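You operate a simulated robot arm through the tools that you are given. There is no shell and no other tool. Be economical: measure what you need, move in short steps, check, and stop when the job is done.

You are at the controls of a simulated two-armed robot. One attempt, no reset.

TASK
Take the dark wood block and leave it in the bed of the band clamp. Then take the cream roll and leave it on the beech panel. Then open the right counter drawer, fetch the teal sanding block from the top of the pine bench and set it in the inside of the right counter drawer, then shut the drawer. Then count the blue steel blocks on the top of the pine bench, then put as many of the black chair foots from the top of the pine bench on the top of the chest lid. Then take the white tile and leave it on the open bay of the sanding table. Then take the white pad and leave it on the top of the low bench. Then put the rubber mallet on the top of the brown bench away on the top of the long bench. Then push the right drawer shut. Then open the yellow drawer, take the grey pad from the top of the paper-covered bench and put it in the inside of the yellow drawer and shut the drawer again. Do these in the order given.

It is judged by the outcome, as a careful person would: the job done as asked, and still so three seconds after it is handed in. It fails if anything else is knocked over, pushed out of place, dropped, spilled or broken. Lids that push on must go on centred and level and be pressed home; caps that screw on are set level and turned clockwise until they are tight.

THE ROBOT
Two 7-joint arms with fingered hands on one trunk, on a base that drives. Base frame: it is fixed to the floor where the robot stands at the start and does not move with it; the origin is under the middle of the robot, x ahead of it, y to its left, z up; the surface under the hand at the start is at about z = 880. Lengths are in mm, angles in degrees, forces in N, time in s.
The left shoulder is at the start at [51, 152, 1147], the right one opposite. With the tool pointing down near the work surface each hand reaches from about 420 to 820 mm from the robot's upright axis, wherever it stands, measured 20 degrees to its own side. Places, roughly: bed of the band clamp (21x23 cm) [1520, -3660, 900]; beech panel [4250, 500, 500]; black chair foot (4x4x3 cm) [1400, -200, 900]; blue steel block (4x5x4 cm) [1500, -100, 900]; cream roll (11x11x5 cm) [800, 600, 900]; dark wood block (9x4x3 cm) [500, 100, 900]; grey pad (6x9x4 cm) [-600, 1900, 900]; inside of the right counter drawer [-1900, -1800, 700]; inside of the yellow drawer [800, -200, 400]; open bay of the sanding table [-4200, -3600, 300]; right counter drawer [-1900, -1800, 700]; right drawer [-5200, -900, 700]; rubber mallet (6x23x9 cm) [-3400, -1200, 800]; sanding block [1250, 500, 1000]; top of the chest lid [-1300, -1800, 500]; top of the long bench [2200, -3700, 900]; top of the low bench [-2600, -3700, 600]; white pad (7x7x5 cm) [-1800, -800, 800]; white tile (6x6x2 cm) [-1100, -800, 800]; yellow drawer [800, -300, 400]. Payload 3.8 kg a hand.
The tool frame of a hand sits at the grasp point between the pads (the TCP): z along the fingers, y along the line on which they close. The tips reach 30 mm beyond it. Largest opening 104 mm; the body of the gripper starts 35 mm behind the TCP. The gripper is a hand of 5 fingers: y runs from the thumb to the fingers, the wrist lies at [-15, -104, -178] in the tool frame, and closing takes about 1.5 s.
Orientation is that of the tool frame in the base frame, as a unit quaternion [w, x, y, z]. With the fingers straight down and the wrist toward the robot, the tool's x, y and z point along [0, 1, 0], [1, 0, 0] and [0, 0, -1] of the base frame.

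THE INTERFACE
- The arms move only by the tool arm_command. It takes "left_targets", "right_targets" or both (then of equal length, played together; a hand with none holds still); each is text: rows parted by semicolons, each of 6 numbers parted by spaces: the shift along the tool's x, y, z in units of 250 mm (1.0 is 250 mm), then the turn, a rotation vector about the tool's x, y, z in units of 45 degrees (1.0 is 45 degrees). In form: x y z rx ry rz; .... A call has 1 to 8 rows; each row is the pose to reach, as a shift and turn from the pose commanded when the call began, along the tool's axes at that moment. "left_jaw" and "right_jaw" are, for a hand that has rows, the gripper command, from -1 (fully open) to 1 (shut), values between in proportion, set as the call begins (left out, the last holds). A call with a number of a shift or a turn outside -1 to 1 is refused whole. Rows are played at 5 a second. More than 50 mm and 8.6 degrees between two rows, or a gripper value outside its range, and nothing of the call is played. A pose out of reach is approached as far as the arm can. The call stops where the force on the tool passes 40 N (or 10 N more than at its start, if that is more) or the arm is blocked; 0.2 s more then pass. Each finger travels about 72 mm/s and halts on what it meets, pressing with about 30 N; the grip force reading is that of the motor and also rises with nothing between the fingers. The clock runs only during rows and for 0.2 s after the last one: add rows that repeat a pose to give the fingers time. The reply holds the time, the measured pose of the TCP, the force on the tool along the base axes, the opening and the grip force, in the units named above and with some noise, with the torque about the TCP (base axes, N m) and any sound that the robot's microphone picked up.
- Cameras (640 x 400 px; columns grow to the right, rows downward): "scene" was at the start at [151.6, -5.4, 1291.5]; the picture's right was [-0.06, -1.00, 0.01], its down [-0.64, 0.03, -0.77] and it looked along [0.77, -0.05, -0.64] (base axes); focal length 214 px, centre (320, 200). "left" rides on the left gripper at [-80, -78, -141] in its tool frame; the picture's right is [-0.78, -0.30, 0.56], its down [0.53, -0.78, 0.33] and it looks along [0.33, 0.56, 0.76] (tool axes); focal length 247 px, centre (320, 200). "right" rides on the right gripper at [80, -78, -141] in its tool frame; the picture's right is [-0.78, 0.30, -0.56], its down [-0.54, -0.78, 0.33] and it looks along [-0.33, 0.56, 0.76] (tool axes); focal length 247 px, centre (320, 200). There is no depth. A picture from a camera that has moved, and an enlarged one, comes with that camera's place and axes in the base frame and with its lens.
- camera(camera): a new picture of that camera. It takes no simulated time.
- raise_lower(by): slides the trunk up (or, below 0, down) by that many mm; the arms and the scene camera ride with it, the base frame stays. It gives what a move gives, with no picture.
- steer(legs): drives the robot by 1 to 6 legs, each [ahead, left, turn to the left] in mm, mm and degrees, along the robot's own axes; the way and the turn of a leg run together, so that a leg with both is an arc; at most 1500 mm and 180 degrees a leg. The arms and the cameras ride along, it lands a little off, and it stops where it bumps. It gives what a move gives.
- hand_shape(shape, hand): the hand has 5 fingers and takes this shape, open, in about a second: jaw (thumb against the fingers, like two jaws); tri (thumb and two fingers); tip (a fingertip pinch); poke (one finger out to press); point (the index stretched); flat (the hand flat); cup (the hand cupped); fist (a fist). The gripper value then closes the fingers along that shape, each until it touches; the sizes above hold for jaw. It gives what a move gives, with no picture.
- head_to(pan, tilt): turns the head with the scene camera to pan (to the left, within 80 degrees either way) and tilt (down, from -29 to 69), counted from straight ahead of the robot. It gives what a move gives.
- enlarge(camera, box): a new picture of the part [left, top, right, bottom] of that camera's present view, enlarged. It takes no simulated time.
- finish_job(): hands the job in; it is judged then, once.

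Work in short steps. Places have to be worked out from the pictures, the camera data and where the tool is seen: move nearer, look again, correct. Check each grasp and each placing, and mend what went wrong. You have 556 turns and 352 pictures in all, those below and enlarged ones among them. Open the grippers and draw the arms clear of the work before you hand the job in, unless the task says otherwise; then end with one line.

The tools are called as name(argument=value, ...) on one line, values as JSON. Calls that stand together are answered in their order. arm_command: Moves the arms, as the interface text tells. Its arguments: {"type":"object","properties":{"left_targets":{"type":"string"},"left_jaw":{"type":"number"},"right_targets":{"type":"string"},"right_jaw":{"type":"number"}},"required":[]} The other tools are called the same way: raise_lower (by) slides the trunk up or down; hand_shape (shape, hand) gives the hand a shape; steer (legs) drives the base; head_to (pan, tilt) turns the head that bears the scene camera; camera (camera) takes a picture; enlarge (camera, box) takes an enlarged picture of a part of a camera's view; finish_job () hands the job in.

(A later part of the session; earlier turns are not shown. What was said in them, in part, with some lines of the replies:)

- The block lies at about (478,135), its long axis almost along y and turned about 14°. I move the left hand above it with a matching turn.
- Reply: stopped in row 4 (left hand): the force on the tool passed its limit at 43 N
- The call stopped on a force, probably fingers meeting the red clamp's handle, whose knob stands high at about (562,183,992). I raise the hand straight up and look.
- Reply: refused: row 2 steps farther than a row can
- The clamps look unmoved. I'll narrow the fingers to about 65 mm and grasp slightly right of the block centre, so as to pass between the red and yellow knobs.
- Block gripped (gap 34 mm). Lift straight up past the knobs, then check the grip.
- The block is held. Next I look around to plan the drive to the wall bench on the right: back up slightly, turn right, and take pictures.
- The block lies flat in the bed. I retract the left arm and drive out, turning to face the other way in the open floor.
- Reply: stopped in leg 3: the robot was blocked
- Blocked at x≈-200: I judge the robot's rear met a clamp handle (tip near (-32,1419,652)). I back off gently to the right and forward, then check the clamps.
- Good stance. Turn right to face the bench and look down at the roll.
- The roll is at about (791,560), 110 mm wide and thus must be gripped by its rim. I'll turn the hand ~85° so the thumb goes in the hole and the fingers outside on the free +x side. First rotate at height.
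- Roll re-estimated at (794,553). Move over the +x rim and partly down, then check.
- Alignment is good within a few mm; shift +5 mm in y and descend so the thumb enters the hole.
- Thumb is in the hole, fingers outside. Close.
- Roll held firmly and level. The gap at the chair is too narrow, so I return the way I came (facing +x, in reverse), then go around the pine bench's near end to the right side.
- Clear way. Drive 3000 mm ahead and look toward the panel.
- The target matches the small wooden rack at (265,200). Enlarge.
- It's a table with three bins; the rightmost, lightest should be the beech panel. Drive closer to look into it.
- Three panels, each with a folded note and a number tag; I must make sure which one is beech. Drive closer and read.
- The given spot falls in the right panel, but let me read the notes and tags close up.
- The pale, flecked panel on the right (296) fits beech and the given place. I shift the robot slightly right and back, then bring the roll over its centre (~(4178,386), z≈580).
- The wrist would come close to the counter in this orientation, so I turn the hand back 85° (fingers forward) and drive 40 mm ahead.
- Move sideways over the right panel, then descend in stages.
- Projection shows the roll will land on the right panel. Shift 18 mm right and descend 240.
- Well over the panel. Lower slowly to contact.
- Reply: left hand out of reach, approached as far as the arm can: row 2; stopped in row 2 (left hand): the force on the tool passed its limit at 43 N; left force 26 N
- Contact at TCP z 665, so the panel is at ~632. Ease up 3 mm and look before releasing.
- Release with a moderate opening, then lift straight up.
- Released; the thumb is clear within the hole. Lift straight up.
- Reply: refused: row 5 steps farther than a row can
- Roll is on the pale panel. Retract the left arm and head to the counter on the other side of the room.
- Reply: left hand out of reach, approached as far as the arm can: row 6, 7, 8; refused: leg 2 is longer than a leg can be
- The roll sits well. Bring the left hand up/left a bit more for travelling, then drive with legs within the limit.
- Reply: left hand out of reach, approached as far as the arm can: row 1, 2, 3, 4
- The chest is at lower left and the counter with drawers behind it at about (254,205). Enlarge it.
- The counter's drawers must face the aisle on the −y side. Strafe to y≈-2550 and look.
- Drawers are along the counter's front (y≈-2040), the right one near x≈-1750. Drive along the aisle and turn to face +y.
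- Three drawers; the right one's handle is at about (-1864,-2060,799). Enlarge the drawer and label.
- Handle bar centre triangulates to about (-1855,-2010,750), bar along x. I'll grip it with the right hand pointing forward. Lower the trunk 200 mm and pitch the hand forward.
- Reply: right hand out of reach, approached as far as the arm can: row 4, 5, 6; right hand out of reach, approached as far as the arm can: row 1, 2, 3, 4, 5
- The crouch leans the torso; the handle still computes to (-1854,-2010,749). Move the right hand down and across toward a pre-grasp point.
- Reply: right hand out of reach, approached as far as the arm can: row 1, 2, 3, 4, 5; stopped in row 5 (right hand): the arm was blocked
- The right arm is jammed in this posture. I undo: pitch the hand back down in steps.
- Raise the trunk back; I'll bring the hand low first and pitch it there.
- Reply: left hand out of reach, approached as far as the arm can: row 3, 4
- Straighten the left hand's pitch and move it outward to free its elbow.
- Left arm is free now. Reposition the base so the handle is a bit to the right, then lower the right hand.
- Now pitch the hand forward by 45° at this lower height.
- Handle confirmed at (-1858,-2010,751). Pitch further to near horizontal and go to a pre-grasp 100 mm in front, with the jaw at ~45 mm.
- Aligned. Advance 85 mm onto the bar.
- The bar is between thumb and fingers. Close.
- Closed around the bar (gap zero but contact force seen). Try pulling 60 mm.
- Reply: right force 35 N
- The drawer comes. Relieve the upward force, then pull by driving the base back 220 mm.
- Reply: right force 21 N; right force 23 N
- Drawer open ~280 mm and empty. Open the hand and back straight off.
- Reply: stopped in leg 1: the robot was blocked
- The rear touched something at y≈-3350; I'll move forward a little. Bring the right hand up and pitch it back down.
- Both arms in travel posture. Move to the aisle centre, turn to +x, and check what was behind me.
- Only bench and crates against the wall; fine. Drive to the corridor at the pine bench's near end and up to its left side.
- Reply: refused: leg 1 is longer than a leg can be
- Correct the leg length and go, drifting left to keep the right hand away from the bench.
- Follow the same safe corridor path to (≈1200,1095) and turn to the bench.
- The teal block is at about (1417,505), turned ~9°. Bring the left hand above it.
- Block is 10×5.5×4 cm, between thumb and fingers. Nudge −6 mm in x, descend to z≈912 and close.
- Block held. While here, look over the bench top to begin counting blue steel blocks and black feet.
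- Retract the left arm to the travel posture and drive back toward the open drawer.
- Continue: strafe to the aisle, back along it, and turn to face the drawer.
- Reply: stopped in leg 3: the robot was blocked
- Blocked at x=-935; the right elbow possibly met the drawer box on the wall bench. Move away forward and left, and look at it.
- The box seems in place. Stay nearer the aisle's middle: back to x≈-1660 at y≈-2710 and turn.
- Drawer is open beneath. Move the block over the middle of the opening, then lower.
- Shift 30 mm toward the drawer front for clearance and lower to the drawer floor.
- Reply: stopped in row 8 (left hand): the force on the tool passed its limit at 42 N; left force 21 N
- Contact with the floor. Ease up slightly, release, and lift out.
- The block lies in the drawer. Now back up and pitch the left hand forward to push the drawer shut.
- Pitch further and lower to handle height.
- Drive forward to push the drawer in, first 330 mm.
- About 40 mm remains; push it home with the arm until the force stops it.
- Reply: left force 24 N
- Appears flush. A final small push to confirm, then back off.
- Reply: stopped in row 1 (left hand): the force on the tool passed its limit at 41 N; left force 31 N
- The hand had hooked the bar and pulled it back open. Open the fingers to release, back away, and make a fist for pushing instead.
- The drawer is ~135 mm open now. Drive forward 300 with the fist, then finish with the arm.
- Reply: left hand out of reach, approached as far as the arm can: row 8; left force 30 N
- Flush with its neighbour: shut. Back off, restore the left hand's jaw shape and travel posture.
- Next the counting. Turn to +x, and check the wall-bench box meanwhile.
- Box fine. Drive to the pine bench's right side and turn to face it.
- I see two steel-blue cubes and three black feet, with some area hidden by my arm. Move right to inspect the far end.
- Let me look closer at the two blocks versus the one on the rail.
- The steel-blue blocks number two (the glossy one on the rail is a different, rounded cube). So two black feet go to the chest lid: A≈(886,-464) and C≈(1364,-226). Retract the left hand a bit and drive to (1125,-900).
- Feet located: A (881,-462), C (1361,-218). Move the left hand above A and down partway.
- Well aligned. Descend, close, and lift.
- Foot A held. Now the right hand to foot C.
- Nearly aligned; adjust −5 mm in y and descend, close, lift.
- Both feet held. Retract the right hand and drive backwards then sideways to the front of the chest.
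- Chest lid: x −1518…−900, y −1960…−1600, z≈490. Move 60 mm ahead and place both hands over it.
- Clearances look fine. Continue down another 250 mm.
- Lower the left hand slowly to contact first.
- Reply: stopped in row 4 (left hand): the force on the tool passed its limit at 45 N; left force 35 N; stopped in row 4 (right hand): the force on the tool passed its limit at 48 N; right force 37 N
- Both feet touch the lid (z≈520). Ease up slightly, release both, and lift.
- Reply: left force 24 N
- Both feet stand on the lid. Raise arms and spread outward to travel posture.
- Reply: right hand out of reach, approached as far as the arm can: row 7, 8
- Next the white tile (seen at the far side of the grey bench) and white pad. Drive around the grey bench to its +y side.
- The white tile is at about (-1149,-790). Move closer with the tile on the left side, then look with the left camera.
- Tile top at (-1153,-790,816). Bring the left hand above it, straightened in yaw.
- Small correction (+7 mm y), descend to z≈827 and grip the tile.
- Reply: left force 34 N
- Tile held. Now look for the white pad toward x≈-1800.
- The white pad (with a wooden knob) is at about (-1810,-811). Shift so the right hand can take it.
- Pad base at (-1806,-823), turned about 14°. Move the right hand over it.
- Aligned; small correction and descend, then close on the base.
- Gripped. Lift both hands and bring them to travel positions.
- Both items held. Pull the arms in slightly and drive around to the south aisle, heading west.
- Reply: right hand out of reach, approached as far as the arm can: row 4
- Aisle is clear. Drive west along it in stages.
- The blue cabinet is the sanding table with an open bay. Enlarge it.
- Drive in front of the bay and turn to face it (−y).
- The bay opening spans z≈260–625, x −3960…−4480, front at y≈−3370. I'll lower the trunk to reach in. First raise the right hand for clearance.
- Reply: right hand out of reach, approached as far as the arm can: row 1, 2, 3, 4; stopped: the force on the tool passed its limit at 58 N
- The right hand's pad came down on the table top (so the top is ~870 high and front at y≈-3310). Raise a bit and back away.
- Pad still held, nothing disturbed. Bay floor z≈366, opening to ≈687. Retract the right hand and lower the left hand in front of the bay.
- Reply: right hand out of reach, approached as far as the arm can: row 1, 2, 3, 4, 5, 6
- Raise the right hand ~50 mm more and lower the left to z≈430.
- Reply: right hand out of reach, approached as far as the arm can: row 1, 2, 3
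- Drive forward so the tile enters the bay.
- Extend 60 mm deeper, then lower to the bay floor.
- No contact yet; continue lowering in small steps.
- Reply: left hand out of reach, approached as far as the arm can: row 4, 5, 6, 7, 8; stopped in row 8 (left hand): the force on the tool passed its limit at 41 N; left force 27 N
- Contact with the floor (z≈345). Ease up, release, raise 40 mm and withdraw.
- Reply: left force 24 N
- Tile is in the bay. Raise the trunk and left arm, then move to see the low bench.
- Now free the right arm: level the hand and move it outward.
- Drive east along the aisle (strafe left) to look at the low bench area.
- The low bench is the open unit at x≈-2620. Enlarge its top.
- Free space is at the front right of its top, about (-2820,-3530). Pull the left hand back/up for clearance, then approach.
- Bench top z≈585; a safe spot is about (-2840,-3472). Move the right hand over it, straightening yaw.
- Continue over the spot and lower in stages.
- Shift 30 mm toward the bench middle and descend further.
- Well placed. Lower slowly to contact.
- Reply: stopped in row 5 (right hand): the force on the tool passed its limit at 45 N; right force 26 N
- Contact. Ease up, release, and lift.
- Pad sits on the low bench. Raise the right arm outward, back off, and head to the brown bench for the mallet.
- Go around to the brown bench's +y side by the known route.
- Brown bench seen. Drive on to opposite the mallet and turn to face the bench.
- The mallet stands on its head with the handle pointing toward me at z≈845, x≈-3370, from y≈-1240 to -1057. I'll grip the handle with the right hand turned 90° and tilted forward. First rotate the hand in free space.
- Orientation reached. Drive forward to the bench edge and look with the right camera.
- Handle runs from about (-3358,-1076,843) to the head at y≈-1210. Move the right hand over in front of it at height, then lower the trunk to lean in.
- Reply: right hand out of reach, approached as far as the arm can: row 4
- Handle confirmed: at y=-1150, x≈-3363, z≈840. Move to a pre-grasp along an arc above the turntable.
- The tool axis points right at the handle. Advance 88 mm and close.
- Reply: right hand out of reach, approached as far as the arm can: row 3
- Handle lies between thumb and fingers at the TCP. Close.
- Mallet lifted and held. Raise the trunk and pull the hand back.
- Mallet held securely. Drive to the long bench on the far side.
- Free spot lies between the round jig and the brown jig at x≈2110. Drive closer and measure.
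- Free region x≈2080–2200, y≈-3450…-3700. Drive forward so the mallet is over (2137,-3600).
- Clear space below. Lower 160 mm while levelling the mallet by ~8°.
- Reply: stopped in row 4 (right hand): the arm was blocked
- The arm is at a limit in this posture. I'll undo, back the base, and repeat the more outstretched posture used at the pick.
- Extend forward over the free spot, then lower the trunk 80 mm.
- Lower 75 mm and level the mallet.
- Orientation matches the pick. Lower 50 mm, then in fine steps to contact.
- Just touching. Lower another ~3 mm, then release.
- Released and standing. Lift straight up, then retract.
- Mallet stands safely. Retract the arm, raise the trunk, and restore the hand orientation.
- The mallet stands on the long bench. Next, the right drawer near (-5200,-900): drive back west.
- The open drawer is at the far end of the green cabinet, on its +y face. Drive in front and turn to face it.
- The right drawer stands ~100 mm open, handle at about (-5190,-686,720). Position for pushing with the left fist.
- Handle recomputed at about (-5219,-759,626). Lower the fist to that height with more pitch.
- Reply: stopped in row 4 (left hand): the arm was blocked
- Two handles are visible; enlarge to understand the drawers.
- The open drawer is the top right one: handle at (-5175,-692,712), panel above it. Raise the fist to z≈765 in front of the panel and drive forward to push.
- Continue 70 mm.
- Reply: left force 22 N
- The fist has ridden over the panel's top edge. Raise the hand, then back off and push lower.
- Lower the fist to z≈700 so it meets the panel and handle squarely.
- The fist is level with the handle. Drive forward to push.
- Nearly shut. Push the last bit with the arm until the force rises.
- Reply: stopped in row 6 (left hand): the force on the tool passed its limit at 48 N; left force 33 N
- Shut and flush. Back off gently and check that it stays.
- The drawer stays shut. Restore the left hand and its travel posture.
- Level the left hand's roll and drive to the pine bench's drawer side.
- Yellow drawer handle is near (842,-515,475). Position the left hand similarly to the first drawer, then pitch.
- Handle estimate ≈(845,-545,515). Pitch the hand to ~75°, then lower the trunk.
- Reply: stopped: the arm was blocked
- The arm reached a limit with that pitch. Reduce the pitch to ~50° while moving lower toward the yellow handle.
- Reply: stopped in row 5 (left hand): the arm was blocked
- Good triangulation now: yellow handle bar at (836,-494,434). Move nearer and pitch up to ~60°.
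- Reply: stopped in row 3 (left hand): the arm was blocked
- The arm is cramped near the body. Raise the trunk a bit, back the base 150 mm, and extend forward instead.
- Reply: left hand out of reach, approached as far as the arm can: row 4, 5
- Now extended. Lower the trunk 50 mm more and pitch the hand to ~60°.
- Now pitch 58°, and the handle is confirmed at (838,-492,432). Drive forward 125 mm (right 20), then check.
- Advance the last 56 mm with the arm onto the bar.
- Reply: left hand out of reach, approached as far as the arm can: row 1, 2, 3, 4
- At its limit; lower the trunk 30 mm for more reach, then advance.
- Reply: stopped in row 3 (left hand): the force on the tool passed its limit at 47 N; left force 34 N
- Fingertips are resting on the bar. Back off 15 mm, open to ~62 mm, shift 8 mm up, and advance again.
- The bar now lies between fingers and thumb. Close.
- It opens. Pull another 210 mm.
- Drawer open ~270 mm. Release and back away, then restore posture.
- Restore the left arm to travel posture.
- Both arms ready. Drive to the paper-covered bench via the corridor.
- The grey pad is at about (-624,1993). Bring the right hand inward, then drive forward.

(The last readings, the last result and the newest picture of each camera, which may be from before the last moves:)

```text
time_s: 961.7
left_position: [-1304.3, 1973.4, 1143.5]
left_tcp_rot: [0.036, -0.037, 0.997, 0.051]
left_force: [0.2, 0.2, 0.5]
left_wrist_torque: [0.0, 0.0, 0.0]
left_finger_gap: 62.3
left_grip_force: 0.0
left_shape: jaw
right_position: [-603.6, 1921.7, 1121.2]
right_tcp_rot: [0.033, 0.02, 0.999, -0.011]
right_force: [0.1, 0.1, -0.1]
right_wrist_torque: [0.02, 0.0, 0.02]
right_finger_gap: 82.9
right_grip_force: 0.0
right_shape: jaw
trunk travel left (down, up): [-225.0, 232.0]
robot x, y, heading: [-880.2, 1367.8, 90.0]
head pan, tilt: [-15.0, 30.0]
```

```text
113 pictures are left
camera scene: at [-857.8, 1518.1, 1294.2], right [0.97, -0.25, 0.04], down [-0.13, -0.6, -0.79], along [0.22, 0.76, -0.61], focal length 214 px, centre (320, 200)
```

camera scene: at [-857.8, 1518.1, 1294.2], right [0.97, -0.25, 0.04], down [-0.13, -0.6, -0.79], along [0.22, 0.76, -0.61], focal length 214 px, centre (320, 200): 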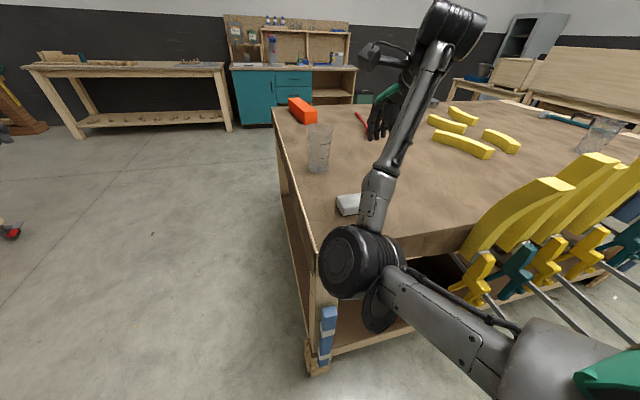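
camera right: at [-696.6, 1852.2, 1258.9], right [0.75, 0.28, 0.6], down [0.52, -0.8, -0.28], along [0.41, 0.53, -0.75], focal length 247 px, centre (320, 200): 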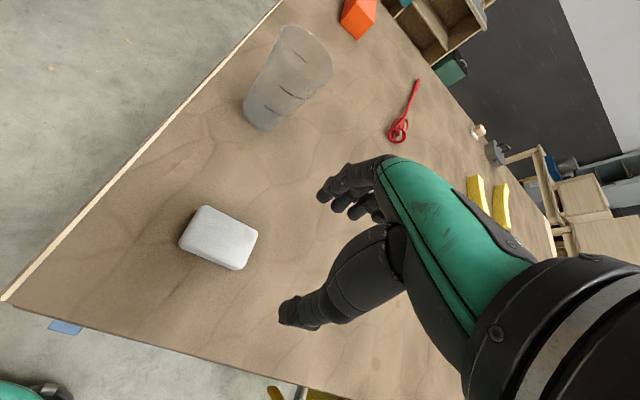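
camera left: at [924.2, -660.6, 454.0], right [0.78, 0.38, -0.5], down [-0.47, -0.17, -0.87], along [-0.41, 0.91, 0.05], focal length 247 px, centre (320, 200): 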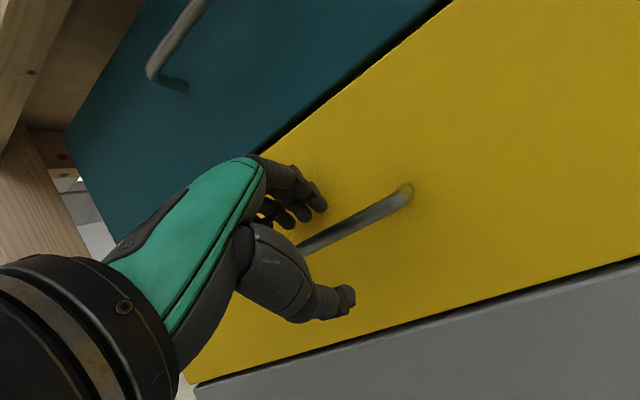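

Pad centre ≈(-632,1952), long side along x: grip across y. Move above and check.

arm_command(right_targets="0.09 0.07 0.05 0 0 0;0.17 0.13 0.15 0 0 0;0.17 0.13 0.3 0 0 0;0.17 0.13 0.45 0 0 0;0.17 0.13 0.6 0 0 0")

camera(camera="right")

```text
time_s: 962.9
left_position: [-1303.7, 1973.8, 1142.5]
left_tcp_rot: [0.036, -0.034, 0.998, 0.05]
left_force: [-0.1, -0.4, 0.4]
left_wrist_torque: [0.0, 0.01, 0.0]
left_finger_gap: 62.1
left_grip_force: 0.1
left_shape: jaw
right_position: [-634.0, 1952.0, 966.8]
right_tcp_rot: [0.033, 0.021, 0.999, -0.01]
right_force: [0.6, -0.2, 0.5]
right_wrist_torque: [-0.01, 0.01, 0.03]
right_finger_gap: 83.1
right_grip_force: 0.2
right_shape: jaw
trunk travel left (down, up): [-225.0, 232.0]
robot x, y, heading: [-883.2, 1366.6, 90.1]
head pan, tilt: [-15.0, 30.0]
```

```text
112 pictures are left
camera right: at [-726.4, 1883.2, 1104.7], right [0.75, 0.28, 0.6], down [0.52, -0.8, -0.28], along [0.41, 0.53, -0.75], focal length 247 px, centre (320, 200)
```

right: 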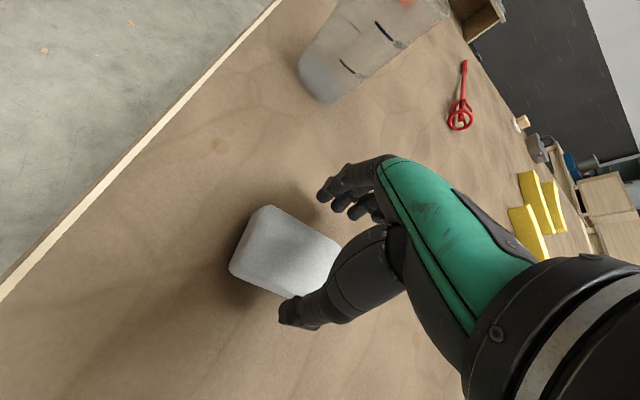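

Aligned. Descend to z≈914 and close.

arm_command(right_targets="0.03 0 0.1 0 0 0;0.035 0 0.17 0 0 0;0.04 0 0.21 0 0 0")

arm_command(right_targets="0 0 0 0 0 0;0 0 0 0 0 0;0 0 0 0 0 0;0 0 0 0 0 0;0 0 0 0 0 0", right_jaw=1)

arm_command(right_targets="0 0 -0.12 0 0 0;0 0 -0.28 0 0 0;0 0 -0.44 0 0 0;0 0 -0.6 0 0 0;0 0 -0.76 0 0 0")

camera(camera="right")

```text
time_s: 963.7
left_position: [-1304.4, 1971.3, 1143.0]
left_tcp_rot: [0.036, -0.036, 0.997, 0.051]
left_force: [0.2, 0.4, -1.2]
left_wrist_torque: [-0.01, -0.01, 0.0]
left_finger_gap: 62.4
left_grip_force: 0.1
left_shape: jaw
right_position: [-643.2, 1956.0, 931.3]
right_tcp_rot: [0.034, 0.022, 0.999, 0.007]
right_force: [-2.3, -4.5, 21.0]
right_wrist_torque: [0.63, 0.18, 0.15]
right_finger_gap: 82.4
right_grip_force: 0.1
right_shape: jaw
trunk travel left (down, up): [-225.0, 232.0]
robot x, y, heading: [-881.0, 1371.4, 90.1]
head pan, tilt: [-15.0, 30.0]
stopped in row 3 (right hand): the force on the tool passed its limit at 49 N (the readings are from after the stop); the commanded pose is now the measured one
```

```text
time_s: 964.9
left_position: [-1306.5, 1968.6, 1145.0]
left_tcp_rot: [0.037, -0.036, 0.997, 0.053]
left_force: [1.2, -0.1, -0.8]
left_wrist_torque: [0.0, 0.0, 0.02]
left_finger_gap: 62.0
left_grip_force: 0.1
left_shape: jaw
right_position: [-642.1, 1951.7, 932.3]
right_tcp_rot: [0.034, 0.021, 0.999, 0.008]
right_force: [0.2, -1.0, 37.6]
right_wrist_torque: [-1.07, 0.0, 0.03]
right_finger_gap: 52.7
right_grip_force: 30.0
right_shape: jaw
trunk travel left (down, up): [-225.0, 232.0]
robot x, y, heading: [-884.2, 1367.3, 90.1]
head pan, tilt: [-15.0, 30.0]
```

```text
time_s: 966.1
left_position: [-1304.6, 1972.7, 1141.8]
left_tcp_rot: [0.037, -0.035, 0.997, 0.052]
left_force: [0.0, 0.0, -0.4]
left_wrist_torque: [0.0, -0.03, 0.01]
left_finger_gap: 62.1
left_grip_force: 0.0
left_shape: jaw
right_position: [-654.0, 1953.0, 1115.5]
right_tcp_rot: [0.034, 0.021, 0.999, 0.0]
right_force: [-0.3, 0.3, -0.7]
right_wrist_torque: [-0.01, -0.01, -0.01]
right_finger_gap: 52.8
right_grip_force: 29.9
right_shape: jaw
trunk travel left (down, up): [-225.0, 232.0]
robot x, y, heading: [-880.5, 1370.8, 90.1]
head pan, tilt: [-15.0, 30.0]
```

```text
111 pictures are left
camera right: at [-747.8, 1881.4, 1251.2], right [0.75, 0.26, 0.61], down [0.52, -0.8, -0.3], along [0.41, 0.54, -0.74], focal length 247 px, centre (320, 200)
```

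right: 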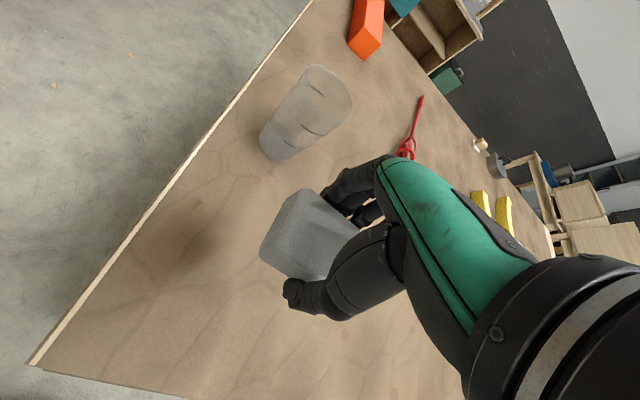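

Pad held. Drive back around to the open yellow drawer.

steer(legs=[[-430, 0, 0], [0, -490, 0], [-1480, 0, 0], [-1200, 0, 0], [0, -1010, 0]])

head_to(pan=0, tilt=35)

camera(camera="scene")

```text
time_s: 988.6
left_position: [184.6, -1136.5, 1143.0]
left_tcp_rot: [0.037, -0.026, 0.998, 0.051]
left_force: [0.6, 0.6, -0.3]
left_wrist_torque: [0.0, 0.03, -0.01]
left_finger_gap: 62.2
left_grip_force: 0.1
left_shape: jaw
right_position: [832.5, -1165.9, 1114.6]
right_tcp_rot: [0.033, 0.03, 0.999, 0.001]
right_force: [1.1, 0.1, -1.4]
right_wrist_torque: [-0.03, -0.01, -0.04]
right_finger_gap: 52.6
right_grip_force: 30.0
right_shape: jaw
trunk travel left (down, up): [-225.0, 232.0]
robot x, y, heading: [595.3, -1748.8, 89.3]
head pan, tilt: [-15.0, 30.0]
```

```text
time_s: 989.4
left_position: [183.6, -1135.5, 1142.3]
left_tcp_rot: [0.037, -0.026, 0.998, 0.05]
left_force: [0.0, 0.1, 0.0]
left_wrist_torque: [0.0, 0.01, -0.02]
left_finger_gap: 62.2
left_grip_force: 0.0
left_shape: jaw
right_position: [833.5, -1165.9, 1115.2]
right_tcp_rot: [0.034, 0.03, 0.999, 0.002]
right_force: [0.4, -0.5, -0.8]
right_wrist_torque: [0.02, 0.02, 0.04]
right_finger_gap: 52.9
right_grip_force: 30.2
right_shape: jaw
trunk travel left (down, up): [-225.0, 232.0]
robot x, y, heading: [598.1, -1746.2, 89.2]
head pan, tilt: [0.0, 35.0]
```

```text
110 pictures are left
camera scene: at [598.6, -1598.9, 1286.3], right [1.0, -0.02, 0.0], down [-0.01, -0.68, -0.73], along [0.01, 0.73, -0.68], focal length 214 px, centre (320, 200)
```

scene: 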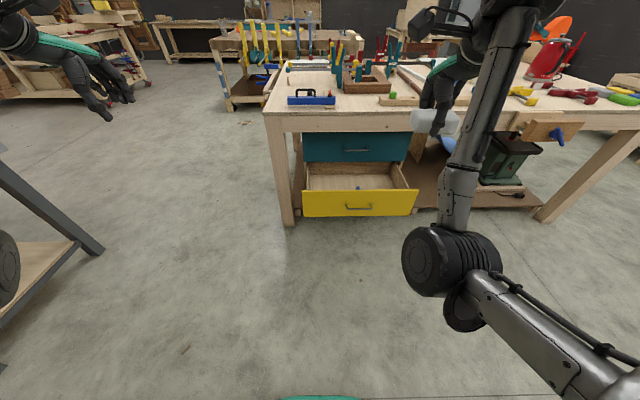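

Advance so the pad is just in front of the bench above the open drawer.

steer(legs=[[470, -5, 0.8]])

raise_lower(by=-140)

camera(camera="right")

camera(camera="scene")

```text
time_s: 992.2
left_position: [183.9, -668.3, 1142.9]
left_tcp_rot: [0.036, -0.033, 0.998, 0.05]
left_force: [-0.1, 0.8, 0.6]
left_wrist_torque: [-0.02, -0.01, 0.01]
left_finger_gap: 62.0
left_grip_force: 0.0
left_shape: jaw
right_position: [833.8, -690.3, 1114.9]
right_tcp_rot: [0.034, 0.022, 0.999, 0.001]
right_force: [0.3, 0.1, 0.6]
right_wrist_torque: [-0.04, -0.01, 0.01]
right_finger_gap: 52.8
right_grip_force: 29.5
right_shape: jaw
trunk travel left (down, up): [-225.0, 232.0]
robot x, y, heading: [606.2, -1277.5, 90.0]
head pan, tilt: [0.0, 35.0]
```

```text
time_s: 993.9
left_position: [185.0, -671.1, 1003.8]
left_tcp_rot: [0.037, -0.034, 0.997, 0.051]
left_force: [0.3, -0.3, 0.4]
left_wrist_torque: [0.01, -0.02, -0.02]
left_finger_gap: 62.1
left_grip_force: 0.0
left_shape: jaw
right_position: [834.1, -667.4, 910.5]
right_tcp_rot: [0.036, 0.021, 0.998, -0.049]
right_force: [-0.6, -0.5, -1.2]
right_wrist_torque: [-0.02, 0.02, -0.01]
right_finger_gap: 52.7
right_grip_force: 29.7
right_shape: jaw
trunk travel left (down, up): [-85.0, 372.0]
robot x, y, heading: [602.2, -1278.1, 90.0]
head pan, tilt: [0.0, 35.0]
```

```text
109 pictures are left
camera right: at [740.7, -726.2, 1052.4], right [0.75, 0.32, 0.58], down [0.52, -0.83, -0.21], along [0.41, 0.46, -0.79], focal length 247 px, centre (320, 200)
```

right: 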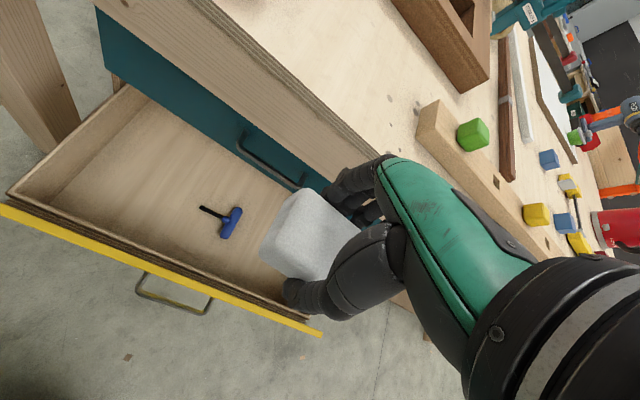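

```text
108 pictures are left
camera scene: at [605.4, -1040.2, 1097.3], right [1.0, 0.0, 0.0], down [0.0, -0.82, -0.57], along [0.0, 0.57, -0.82], focal length 214 px, centre (320, 200)
```

scene: 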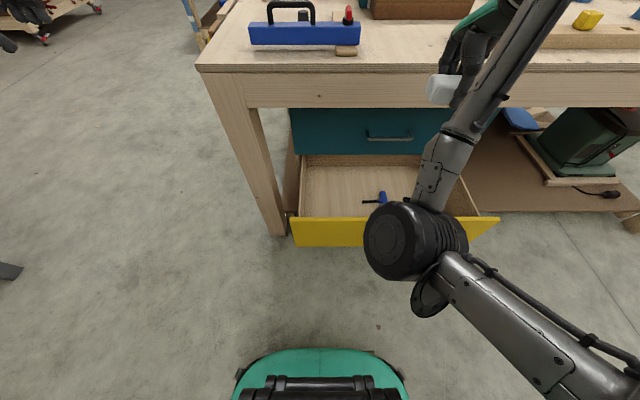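

A small hex tool lies in the drawer at y≈-557, so I'll set the pad nearer the front at about (850,-645). Level the hand and start down.

arm_command(right_targets="-0.03 0.04 0 -0.07 0 0;-0.06 0.08 0 -0.14 0 0;-0.06 0.08 0.1 -0.22 0 0;-0.06 0.09 0.25 -0.22 0 0;-0.06 0.1 0.4 -0.22 0 0;-0.06 0.11 0.55 -0.22 0 0;-0.06 0.12 0.7 -0.22 0 0")

camera(camera="right")

camera(camera="scene")

```text
time_s: 995.5
left_position: [184.9, -667.5, 1002.8]
left_tcp_rot: [0.036, -0.033, 0.997, 0.051]
left_force: [0.3, 0.5, 0.1]
left_wrist_torque: [0.0, -0.01, -0.05]
left_finger_gap: 62.2
left_grip_force: 0.0
left_shape: jaw
right_position: [861.6, -657.9, 731.9]
right_tcp_rot: [0.036, 0.017, 0.999, 0.036]
right_force: [-0.8, 0.2, 0.0]
right_wrist_torque: [-0.01, -0.01, 0.0]
right_finger_gap: 52.4
right_grip_force: 30.0
right_shape: jaw
trunk travel left (down, up): [-85.0, 372.0]
robot x, y, heading: [604.3, -1273.8, 89.8]
head pan, tilt: [0.0, 35.0]
```

```text
107 pictures are left
camera right: at [768.6, -739.6, 862.3], right [0.74, 0.23, 0.63], down [0.53, -0.77, -0.35], along [0.41, 0.6, -0.69], focal length 247 px, centre (320, 200)
```

right: 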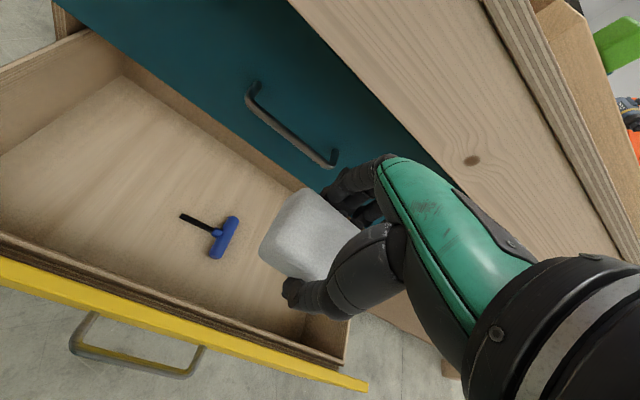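

```text
106 pictures are left
camera scene: at [605.6, -1039.3, 1096.8], right [1.0, 0.0, 0.0], down [0.0, -0.83, -0.56], along [0.0, 0.56, -0.83], focal length 214 px, centre (320, 200)
```

scene: 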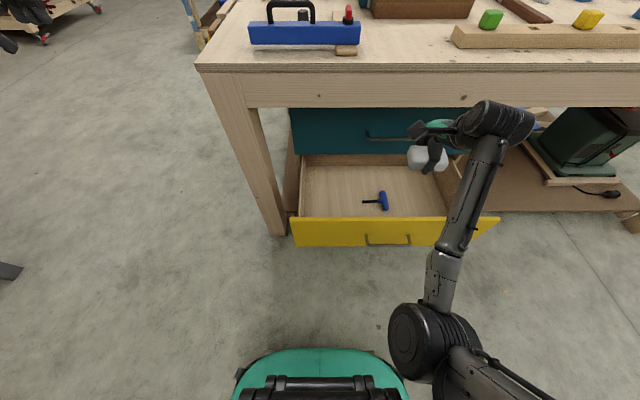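

Space is ample. Shift slightly right and go down another 190 mm.

arm_command(right_targets="-0.08 0.02 0.05 0 0 0;-0.12 0.03 0.2 0 0 0;-0.12 0.03 0.36 0 0 0;-0.12 0.03 0.52 0 0 0;-0.12 0.02 0.68 0 0 0;-0.12 0.01 0.78 0 0 0")

camera(camera="right")

camera(camera="scene")

```text
time_s: 996.9
left_position: [185.1, -668.9, 1001.3]
left_tcp_rot: [0.037, -0.032, 0.998, 0.051]
left_force: [0.0, 0.7, 0.0]
left_wrist_torque: [0.0, -0.01, -0.03]
left_finger_gap: 62.0
left_grip_force: 0.0
left_shape: jaw
right_position: [907.2, -640.8, 541.1]
right_tcp_rot: [0.036, 0.018, 0.999, 0.036]
right_force: [0.0, 0.1, -1.2]
right_wrist_torque: [0.01, -0.02, 0.06]
right_finger_gap: 52.3
right_grip_force: 29.8
right_shape: jaw
trunk travel left (down, up): [-85.0, 372.0]
robot x, y, heading: [605.0, -1275.5, 90.1]
head pan, tilt: [0.0, 35.0]
```

```text
105 pictures are left
camera right: at [813.5, -723.7, 670.4], right [0.74, 0.23, 0.63], down [0.53, -0.77, -0.35], along [0.41, 0.59, -0.69], focal length 247 px, centre (320, 200)
```

right: 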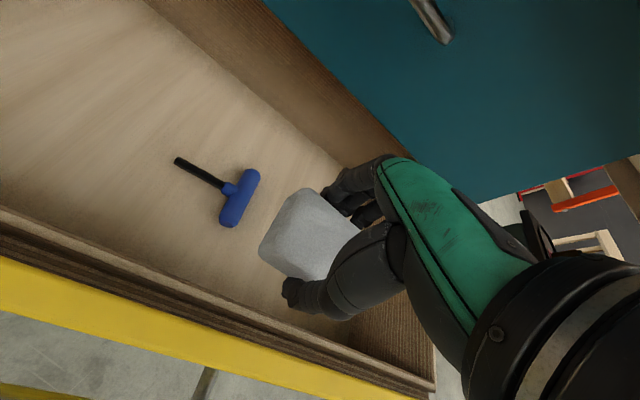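

```text
104 pictures are left
camera scene: at [605.4, -1039.4, 1096.9], right [1.0, 0.0, 0.0], down [0.0, -0.83, -0.56], along [0.0, 0.56, -0.83], focal length 214 px, centre (320, 200)
```

scene: 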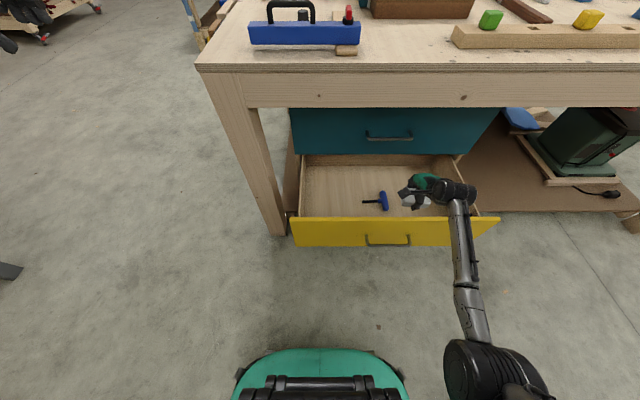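

Floor at z≈385. Lower to near contact, then slowly.

arm_command(right_targets="0 -0.03 0.15 0 0 0;0 -0.06 0.3 0 0 0;0 -0.06 0.38 0 0 0;0 -0.06 0.42 0 0 0;0 -0.06 0.45 0 0 0;0 -0.06 0.48 0 0 0;0 -0.06 0.51 0 0 0;0 -0.06 0.54 0 0 0")

camera(camera="right")

```text
time_s: 998.3
left_position: [183.8, -669.1, 1000.9]
left_tcp_rot: [0.037, -0.034, 0.997, 0.05]
left_force: [0.4, -0.1, -0.5]
left_wrist_torque: [-0.04, 0.0, -0.01]
left_finger_gap: 62.4
left_grip_force: 0.0
left_shape: jaw
right_position: [915.5, -638.1, 429.6]
right_tcp_rot: [0.038, 0.017, 0.998, 0.047]
right_force: [-1.5, 3.9, 10.4]
right_wrist_torque: [-1.55, -0.21, -0.15]
right_finger_gap: 52.0
right_grip_force: 30.0
right_shape: jaw
trunk travel left (down, up): [-85.0, 372.0]
robot x, y, heading: [601.9, -1275.6, 90.1]
head pan, tilt: [0.0, 35.0]
stopped in row 7 (right hand): the force on the tool passed its limit at 42 N (the readings are from after the stop); the commanded pose is now the measured one
```

```text
103 pictures are left
camera right: at [821.7, -724.0, 556.8], right [0.74, 0.21, 0.64], down [0.53, -0.76, -0.36], along [0.41, 0.61, -0.68], focal length 247 px, centre (320, 200)
```

right: 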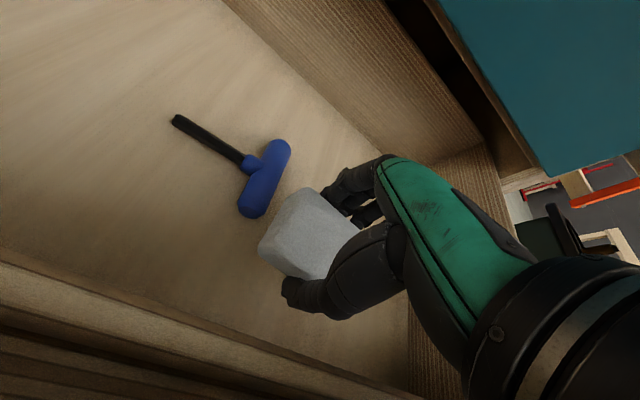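

Contact. Ease up a little, release, and lift.

arm_command(right_targets="0 0 -0.008 0 0 0;0 0 -0.008 0 0 0")

arm_command(right_targets="0 0 0 0 0 0;0 0 0 0 0 0;0 0 0 0 0 0;0 0 0 0 0 0", right_jaw=-0.45)

arm_command(right_targets="0 -0.01 -0.12 0 0 0;0 -0.02 -0.26 0 0 0;0 -0.03 -0.4 0 0 0;0 -0.05 -0.56 0 0 0;0 -0.1 -0.72 0 0 0;0 -0.15 -0.86 0 0 0;0 -0.2 -1 0 0 0")

camera(camera="right")

```text
time_s: 998.9
left_position: [183.2, -667.5, 1001.0]
left_tcp_rot: [0.036, -0.034, 0.998, 0.049]
left_force: [-0.2, 0.7, -0.5]
left_wrist_torque: [0.01, 0.03, -0.01]
left_finger_gap: 61.9
left_grip_force: 0.1
left_shape: jaw
right_position: [914.6, -639.4, 428.7]
right_tcp_rot: [0.037, 0.017, 0.998, 0.043]
right_force: [0.0, 15.3, 3.4]
right_wrist_torque: [-1.94, 0.03, 0.09]
right_finger_gap: 52.0
right_grip_force: 29.8
right_shape: jaw
trunk travel left (down, up): [-85.0, 372.0]
robot x, y, heading: [607.4, -1275.8, 90.0]
head pan, tilt: [0.0, 35.0]
```

```text
time_s: 999.9
left_position: [183.3, -667.9, 1002.3]
left_tcp_rot: [0.036, -0.034, 0.997, 0.05]
left_force: [0.6, 0.2, -0.6]
left_wrist_torque: [0.02, -0.03, 0.0]
left_finger_gap: 62.2
left_grip_force: 0.0
left_shape: jaw
right_position: [914.9, -641.0, 429.5]
right_tcp_rot: [0.037, 0.017, 0.998, 0.044]
right_force: [-1.5, 19.3, 6.1]
right_wrist_torque: [-2.54, -0.12, -0.02]
right_finger_gap: 75.0
right_grip_force: 0.2
right_shape: jaw
trunk travel left (down, up): [-85.0, 372.0]
robot x, y, heading: [605.0, -1276.1, 90.0]
head pan, tilt: [0.0, 35.0]
```

```text
time_s: 1001.5
left_position: [182.7, -668.7, 1001.8]
left_tcp_rot: [0.037, -0.033, 0.998, 0.05]
left_force: [-0.2, -0.5, 0.7]
left_wrist_torque: [0.01, 0.02, -0.02]
left_finger_gap: 62.4
left_grip_force: 0.0
left_shape: jaw
right_position: [895.0, -712.5, 674.2]
right_tcp_rot: [0.038, 0.017, 0.998, 0.044]
right_force: [-0.3, 0.6, -0.3]
right_wrist_torque: [0.01, -0.01, -0.02]
right_finger_gap: 75.1
right_grip_force: 0.0
right_shape: jaw
trunk travel left (down, up): [-85.0, 372.0]
robot x, y, heading: [607.1, -1274.6, 90.1]
head pan, tilt: [0.0, 35.0]
```

```text
102 pictures are left
camera right: at [801.2, -797.5, 802.0], right [0.74, 0.22, 0.64], down [0.53, -0.77, -0.36], along [0.41, 0.61, -0.68], focal length 247 px, centre (320, 200)
```

right: 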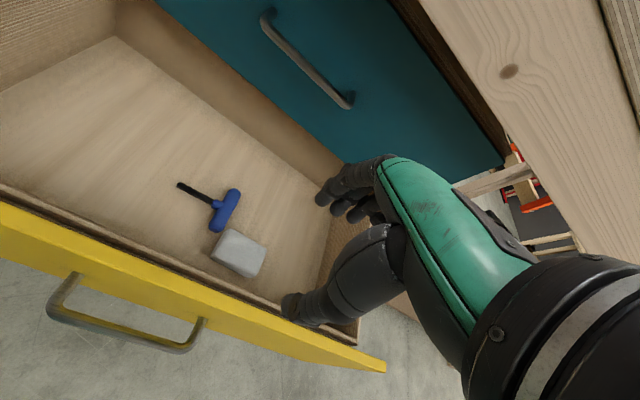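

The pad lies flat in the drawer. Back off and shape the right hand as a fist to push the drawer shut.

steer(legs=[[-230, 0, 0]])

hand_shape(hand="right", shape="fist")

arm_command(right_targets="0.05 0.08 0 -0.12 0 0;0.1 0.16 0 -0.24 0 0;0.15 0.24 0.05 -0.36 0 0;0.2 0.32 0.1 -0.48 0 0;0.22 0.4 0.2 -0.6 0 0;0.22 0.42 0.36 -0.66 0 0;0.22 0.42 0.5 -0.66 0 0")

camera(camera="scene")

```text
time_s: 1003.2
left_position: [183.9, -898.8, 1003.4]
left_tcp_rot: [0.036, -0.033, 0.998, 0.051]
left_force: [-0.5, 0.5, -0.6]
left_wrist_torque: [0.02, -0.03, 0.0]
left_finger_gap: 61.9
left_grip_force: 0.0
left_shape: jaw
right_position: [894.3, -941.8, 674.7]
right_tcp_rot: [0.037, 0.016, 0.998, 0.043]
right_force: [-0.4, -0.8, 0.9]
right_wrist_torque: [0.03, 0.02, 0.01]
right_finger_gap: 75.3
right_grip_force: 0.1
right_shape: jaw
trunk travel left (down, up): [-85.0, 372.0]
robot x, y, heading: [605.3, -1503.0, 90.0]
head pan, tilt: [0.0, 35.0]
```

```text
time_s: 1004.1
left_position: [183.9, -897.7, 1001.6]
left_tcp_rot: [0.037, -0.033, 0.997, 0.051]
left_force: [-0.7, -0.6, 0.1]
left_wrist_torque: [-0.03, -0.04, 0.0]
left_finger_gap: 61.9
left_grip_force: 0.2
left_shape: jaw
right_position: [893.4, -941.4, 673.3]
right_tcp_rot: [0.038, 0.017, 0.998, 0.044]
right_force: [0.6, 1.1, 0.0]
right_wrist_torque: [-0.02, 0.03, 0.02]
right_finger_gap: 0.2
right_grip_force: 0.1
right_shape: fist
trunk travel left (down, up): [-85.0, 372.0]
robot x, y, heading: [610.5, -1504.0, 89.9]
head pan, tilt: [0.0, 35.0]
```

```text
time_s: 1005.8
left_position: [183.4, -898.4, 1002.0]
left_tcp_rot: [0.037, -0.033, 0.997, 0.05]
left_force: [0.1, -0.8, 0.2]
left_wrist_torque: [0.01, -0.02, -0.02]
left_finger_gap: 62.5
left_grip_force: 0.1
left_shape: jaw
right_position: [853.1, -823.1, 553.9]
right_tcp_rot: [0.04, 0.006, 0.953, 0.299]
right_force: [0.2, 0.3, 0.0]
right_wrist_torque: [-0.01, -0.02, -0.03]
right_finger_gap: 0.1
right_grip_force: 0.1
right_shape: fist
trunk travel left (down, up): [-85.0, 372.0]
robot x, y, heading: [604.9, -1505.9, 90.1]
head pan, tilt: [0.0, 35.0]
```

```text
101 pictures are left
camera scene: at [605.0, -1267.5, 1096.8], right [1.0, 0.0, 0.0], down [0.0, -0.83, -0.56], along [0.0, 0.56, -0.83], focal length 214 px, centre (320, 200)
```

scene: 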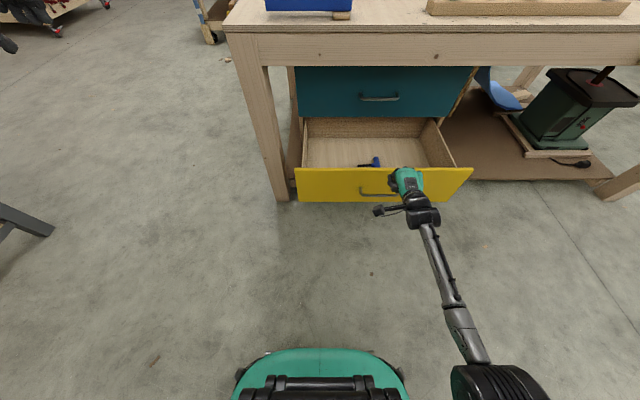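

Lower the fist to handle height.

arm_command(right_targets="0.03 -0.09 0.12 0 0 0;0.06 -0.175 0.245 0 0 0;0.09 -0.262 0.37 0 0 0")

camera(camera="right")

enlarge(camera="scene", box=[270, 80, 500, 240])

```text
time_s: 1006.5
left_position: [184.1, -896.8, 1001.4]
left_tcp_rot: [0.037, -0.034, 0.997, 0.051]
left_force: [0.3, 0.4, 0.8]
left_wrist_torque: [-0.02, -0.03, -0.02]
left_finger_gap: 62.1
left_grip_force: 0.1
left_shape: jaw
right_position: [838.2, -822.8, 440.5]
right_tcp_rot: [0.04, 0.007, 0.953, 0.299]
right_force: [-0.2, -0.8, -0.7]
right_wrist_torque: [-0.01, -0.03, 0.04]
right_finger_gap: 0.0
right_grip_force: 0.1
right_shape: fist
trunk travel left (down, up): [-85.0, 372.0]
robot x, y, heading: [602.6, -1503.1, 89.8]
head pan, tilt: [0.0, 35.0]
```

```text
100 pictures are left
camera right: at [746.8, -962.7, 505.7], right [0.72, -0.1, 0.68], down [0.57, -0.47, -0.68], along [0.39, 0.88, -0.28], focal length 247 px, centre (320, 200)
```

right: 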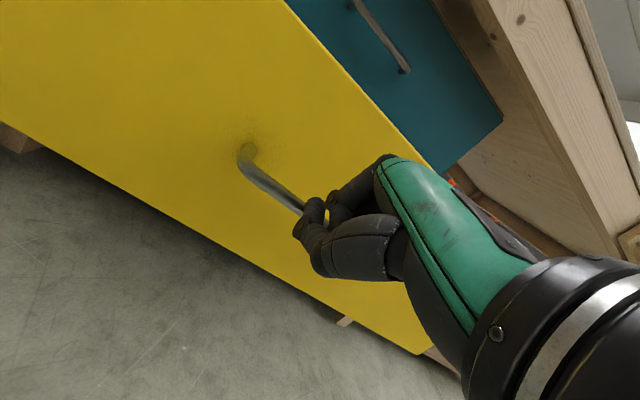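

```text
2.50 times, centred on (385, 160) of scene
camera zoom: at [604.9, -1267.3, 1096.7], right [1.0, 0.0, 0.0], down [0.0, -0.83, -0.56], along [0.0, 0.56, -0.83], focal length 536 px, centre (158, 300)
```

zoom: 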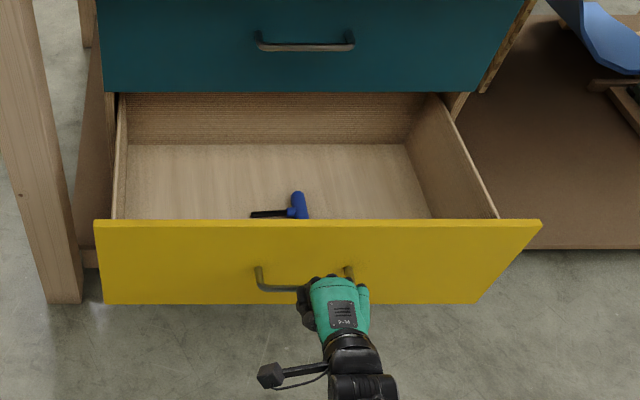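

Aligned with the handle. Drive forward 250 mm pushing the drawer in.

steer(legs=[[250, 0, 0]])

enlarge(camera="scene", box=[270, 60, 520, 240])

```text
time_s: 1008.4
left_position: [183.3, -647.6, 1002.0]
left_tcp_rot: [0.036, -0.034, 0.997, 0.051]
left_force: [-0.4, 0.0, 0.4]
left_wrist_torque: [-0.02, 0.01, 0.02]
left_finger_gap: 62.2
left_grip_force: 0.1
left_shape: jaw
right_position: [837.0, -574.1, 438.4]
right_tcp_rot: [0.04, 0.007, 0.954, 0.298]
right_force: [0.2, 0.2, 0.9]
right_wrist_torque: [-0.01, -0.01, 0.02]
right_finger_gap: 0.0
right_grip_force: 0.0
right_shape: fist
trunk travel left (down, up): [-85.0, 372.0]
robot x, y, heading: [605.4, -1253.7, 90.0]
head pan, tilt: [0.0, 35.0]
```

```text
2.22 times, centred on (395, 150) of scene
camera zoom: at [604.9, -1017.4, 1096.7], right [1.0, 0.0, 0.0], down [0.0, -0.83, -0.56], along [0.0, 0.56, -0.83], focal length 477 px, centre (153, 311)
```

zoom: 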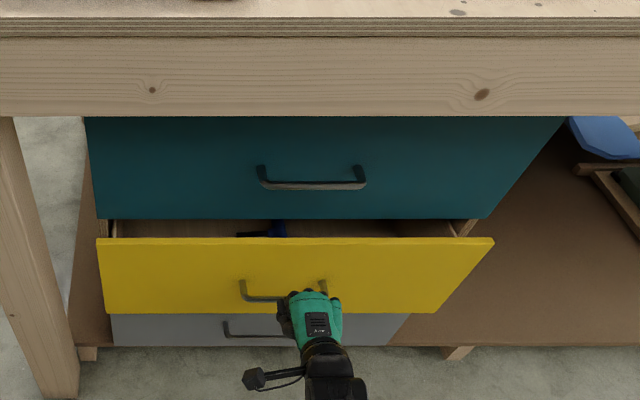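

About 60 mm remains. Drive 40 more, then finish with the arm.

steer(legs=[[40, 0, 0]])

arm_command(right_targets="0 0.026 0.018 0 0 0;0 0.052 0.036 0 0 0;0 0.078 0.055 0 0 0;0 0.104 0.073 0 0 0;0 0.13 0.09 0 0 0;0 0.156 0.108 0 0 0;0 0.182 0.127 0 0 0")

enlarge(camera="scene", box=[270, 60, 520, 240])

```text
time_s: 1009.2
left_position: [182.2, -608.2, 1000.6]
left_tcp_rot: [0.037, -0.034, 0.997, 0.05]
left_force: [-0.4, 0.4, -1.3]
left_wrist_torque: [-0.04, 0.01, -0.01]
left_finger_gap: 62.3
left_grip_force: 0.1
left_shape: jaw
right_position: [837.4, -534.3, 439.5]
right_tcp_rot: [0.04, 0.006, 0.954, 0.297]
right_force: [0.8, 1.0, -0.2]
right_wrist_torque: [-0.02, 0.04, -0.01]
right_finger_gap: 0.2
right_grip_force: 0.0
right_shape: fist
trunk travel left (down, up): [-85.0, 372.0]
robot x, y, heading: [605.5, -1213.0, 89.8]
head pan, tilt: [0.0, 35.0]
```

```text
time_s: 1010.6
left_position: [184.1, -612.3, 1005.2]
left_tcp_rot: [0.036, -0.033, 0.997, 0.052]
left_force: [-0.8, -1.3, 0.0]
left_wrist_torque: [0.01, 0.01, -0.01]
left_finger_gap: 62.2
left_grip_force: 0.0
left_shape: jaw
right_position: [839.4, -498.7, 442.1]
right_tcp_rot: [0.041, 0.009, 0.953, 0.299]
right_force: [-0.9, -26.9, 19.8]
right_wrist_torque: [-0.07, 0.37, 0.54]
right_finger_gap: 96.1
right_grip_force: 0.0
right_shape: fist
right hand out of reach, approached as far as the arm can: row 6
trunk travel left (down, up): [-85.0, 372.0]
robot x, y, heading: [604.3, -1214.6, 90.2]
head pan, tilt: [0.0, 35.0]
stopped in row 6 (right hand): the force on the tool passed its limit at 42 N (the readings are from after the stop); the commanded pose is now the measured one
```

```text
2.22 times, centred on (395, 150) of scene
camera zoom: at [604.6, -984.5, 1098.2], right [1.0, 0.0, 0.0], down [0.0, -0.82, -0.57], along [0.0, 0.57, -0.82], focal length 477 px, centre (153, 311)
```

zoom: 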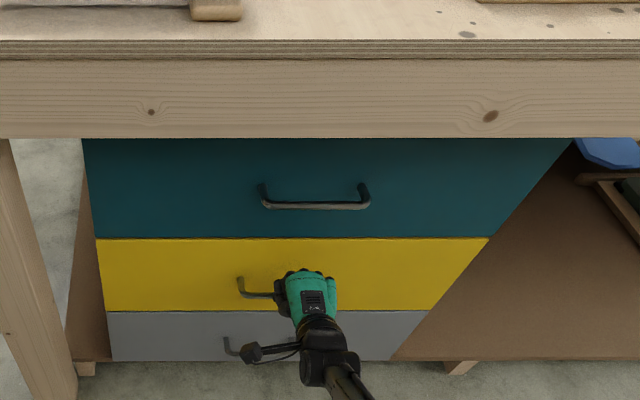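

Shut flush. Back off gently and verify.

arm_command(right_targets="0 -0.05 -0.04 0 0 0;0 -0.1 -0.08 0 0 0;0 -0.16 -0.12 0 0 0")

steer(legs=[[-300, 0, 0]])

camera(camera="scene")

```text
time_s: 1011.4
left_position: [183.1, -608.9, 1002.3]
left_tcp_rot: [0.036, -0.034, 0.997, 0.052]
left_force: [0.3, -0.4, 0.7]
left_wrist_torque: [0.0, -0.01, 0.01]
left_finger_gap: 62.3
left_grip_force: 0.0
left_shape: jaw
right_position: [837.2, -544.3, 441.3]
right_tcp_rot: [0.041, 0.007, 0.955, 0.295]
right_force: [0.0, -0.1, -0.2]
right_wrist_torque: [-0.02, 0.02, -0.02]
right_finger_gap: 0.0
right_grip_force: 0.0
right_shape: fist
trunk travel left (down, up): [-85.0, 372.0]
robot x, y, heading: [604.4, -1216.1, 89.9]
head pan, tilt: [0.0, 35.0]
```

```text
time_s: 1013.4
left_position: [183.1, -915.0, 1002.6]
left_tcp_rot: [0.036, -0.035, 0.997, 0.051]
left_force: [0.3, 0.0, 0.0]
left_wrist_torque: [-0.01, 0.0, 0.0]
left_finger_gap: 62.2
left_grip_force: 0.0
left_shape: jaw
right_position: [837.0, -850.6, 442.0]
right_tcp_rot: [0.04, 0.006, 0.954, 0.296]
right_force: [-0.7, 0.1, 0.3]
right_wrist_torque: [0.0, 0.0, 0.0]
right_finger_gap: 0.0
right_grip_force: 0.0
right_shape: fist
trunk travel left (down, up): [-85.0, 372.0]
robot x, y, heading: [603.5, -1521.9, 90.1]
head pan, tilt: [0.0, 35.0]
```

```text
96 pictures are left
camera scene: at [604.7, -1284.6, 1097.1], right [1.0, 0.0, 0.0], down [0.0, -0.82, -0.57], along [0.0, 0.57, -0.82], focal length 214 px, centre (320, 200)
```

scene: 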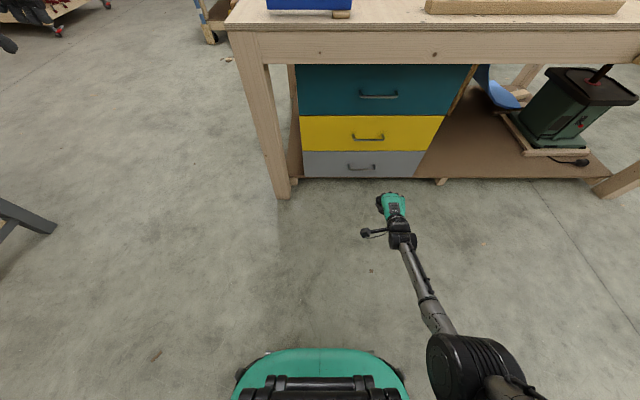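

The yellow drawer is shut. Open the right hand, raise the arm and trunk, and take a last look.

hand_shape(hand="right", shape="jaw")

arm_command(left_targets="0 0 0 0 0 0;0 0 0 0 0 0;0 0 0 0 0 0;0 0 0 0 0 0;0 0 0 0 0 0", right_targets="0 0.1 -0.1 0 0 0;0 0.15 -0.25 0.1 0 0;0 0.2 -0.4 0.2 0 0;0 0.25 -0.55 0.3 0 0;0 0.3 -0.7 0.4 0 0", left_jaw=-1, right_jaw=-1)

raise_lower(by=140)

steer(legs=[[-250, 0, 0]])

camera(camera="scene")

```text
time_s: 1014.3
left_position: [183.5, -914.6, 1002.5]
left_tcp_rot: [0.037, -0.035, 0.997, 0.051]
left_force: [0.2, -0.4, -0.2]
left_wrist_torque: [0.0, -0.01, -0.05]
left_finger_gap: 61.8
left_grip_force: 0.0
left_shape: jaw
right_position: [836.9, -849.2, 440.9]
right_tcp_rot: [0.041, 0.007, 0.954, 0.296]
right_force: [-0.9, -0.3, -0.4]
right_wrist_torque: [0.02, 0.01, 0.0]
right_finger_gap: 103.7
right_grip_force: 0.0
right_shape: jaw
trunk travel left (down, up): [-85.0, 372.0]
robot x, y, heading: [605.3, -1520.6, 90.0]
head pan, tilt: [0.0, 35.0]
```

```text
time_s: 1015.5
left_position: [182.7, -913.3, 1001.0]
left_tcp_rot: [0.036, -0.035, 0.997, 0.05]
left_force: [0.0, -0.2, 0.6]
left_wrist_torque: [-0.02, 0.0, -0.01]
left_finger_gap: 103.5
left_grip_force: 0.1
left_shape: jaw
right_position: [821.7, -887.2, 626.0]
right_tcp_rot: [0.041, 0.012, 0.989, 0.141]
right_force: [0.2, 0.6, -0.3]
right_wrist_torque: [-0.04, 0.01, -0.01]
right_finger_gap: 104.0
right_grip_force: 0.0
right_shape: jaw
trunk travel left (down, up): [-85.0, 372.0]
robot x, y, heading: [605.5, -1522.2, 90.1]
head pan, tilt: [0.0, 35.0]
```

```text
time_s: 1017.2
left_position: [183.3, -913.8, 1141.2]
left_tcp_rot: [0.037, -0.035, 0.997, 0.051]
left_force: [0.4, -0.3, 0.2]
left_wrist_torque: [-0.01, -0.01, 0.02]
left_finger_gap: 103.6
left_grip_force: 0.0
left_shape: jaw
right_position: [821.3, -885.8, 766.7]
right_tcp_rot: [0.039, 0.013, 0.989, 0.142]
right_force: [-0.2, -0.1, -1.1]
right_wrist_torque: [0.02, 0.01, 0.01]
right_finger_gap: 103.7
right_grip_force: 0.1
right_shape: jaw
trunk travel left (down, up): [-225.0, 232.0]
robot x, y, heading: [605.7, -1520.8, 90.2]
head pan, tilt: [0.0, 35.0]
```

```text
time_s: 1019.0
left_position: [181.0, -1164.5, 1140.9]
left_tcp_rot: [0.037, -0.035, 0.997, 0.052]
left_force: [0.8, 1.0, -0.1]
left_wrist_torque: [-0.01, 0.0, 0.0]
left_finger_gap: 103.8
left_grip_force: 0.0
left_shape: jaw
right_position: [820.2, -1135.5, 766.8]
right_tcp_rot: [0.039, 0.013, 0.989, 0.143]
right_force: [0.1, 0.1, 0.8]
right_wrist_torque: [0.0, 0.02, -0.03]
right_finger_gap: 103.9
right_grip_force: 0.1
right_shape: jaw
trunk travel left (down, up): [-225.0, 232.0]
robot x, y, heading: [602.8, -1771.5, 90.2]
head pan, tilt: [0.0, 35.0]
```

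```text
95 pictures are left
camera scene: at [604.9, -1620.9, 1286.2], right [1.0, 0.0, 0.0], down [0.0, -0.68, -0.73], along [0.0, 0.73, -0.68], focal length 214 px, centre (320, 200)
```

scene: 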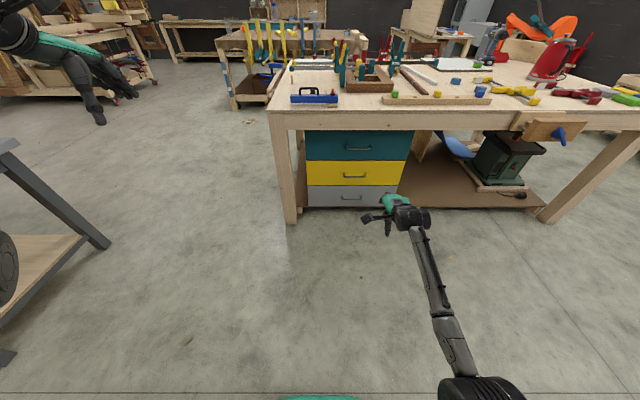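

Everything is done, the grippers are open and the arms are clear. I hand the job in.

finish_job()

```text
The job is handed in.
```

The whole list was done in the order given and the job is handed in; I counted two blue steel blocks, so two black chair feet went on the chest lid, and I judged the pale panel (296) to be beech by its look and place, since it carries no name.
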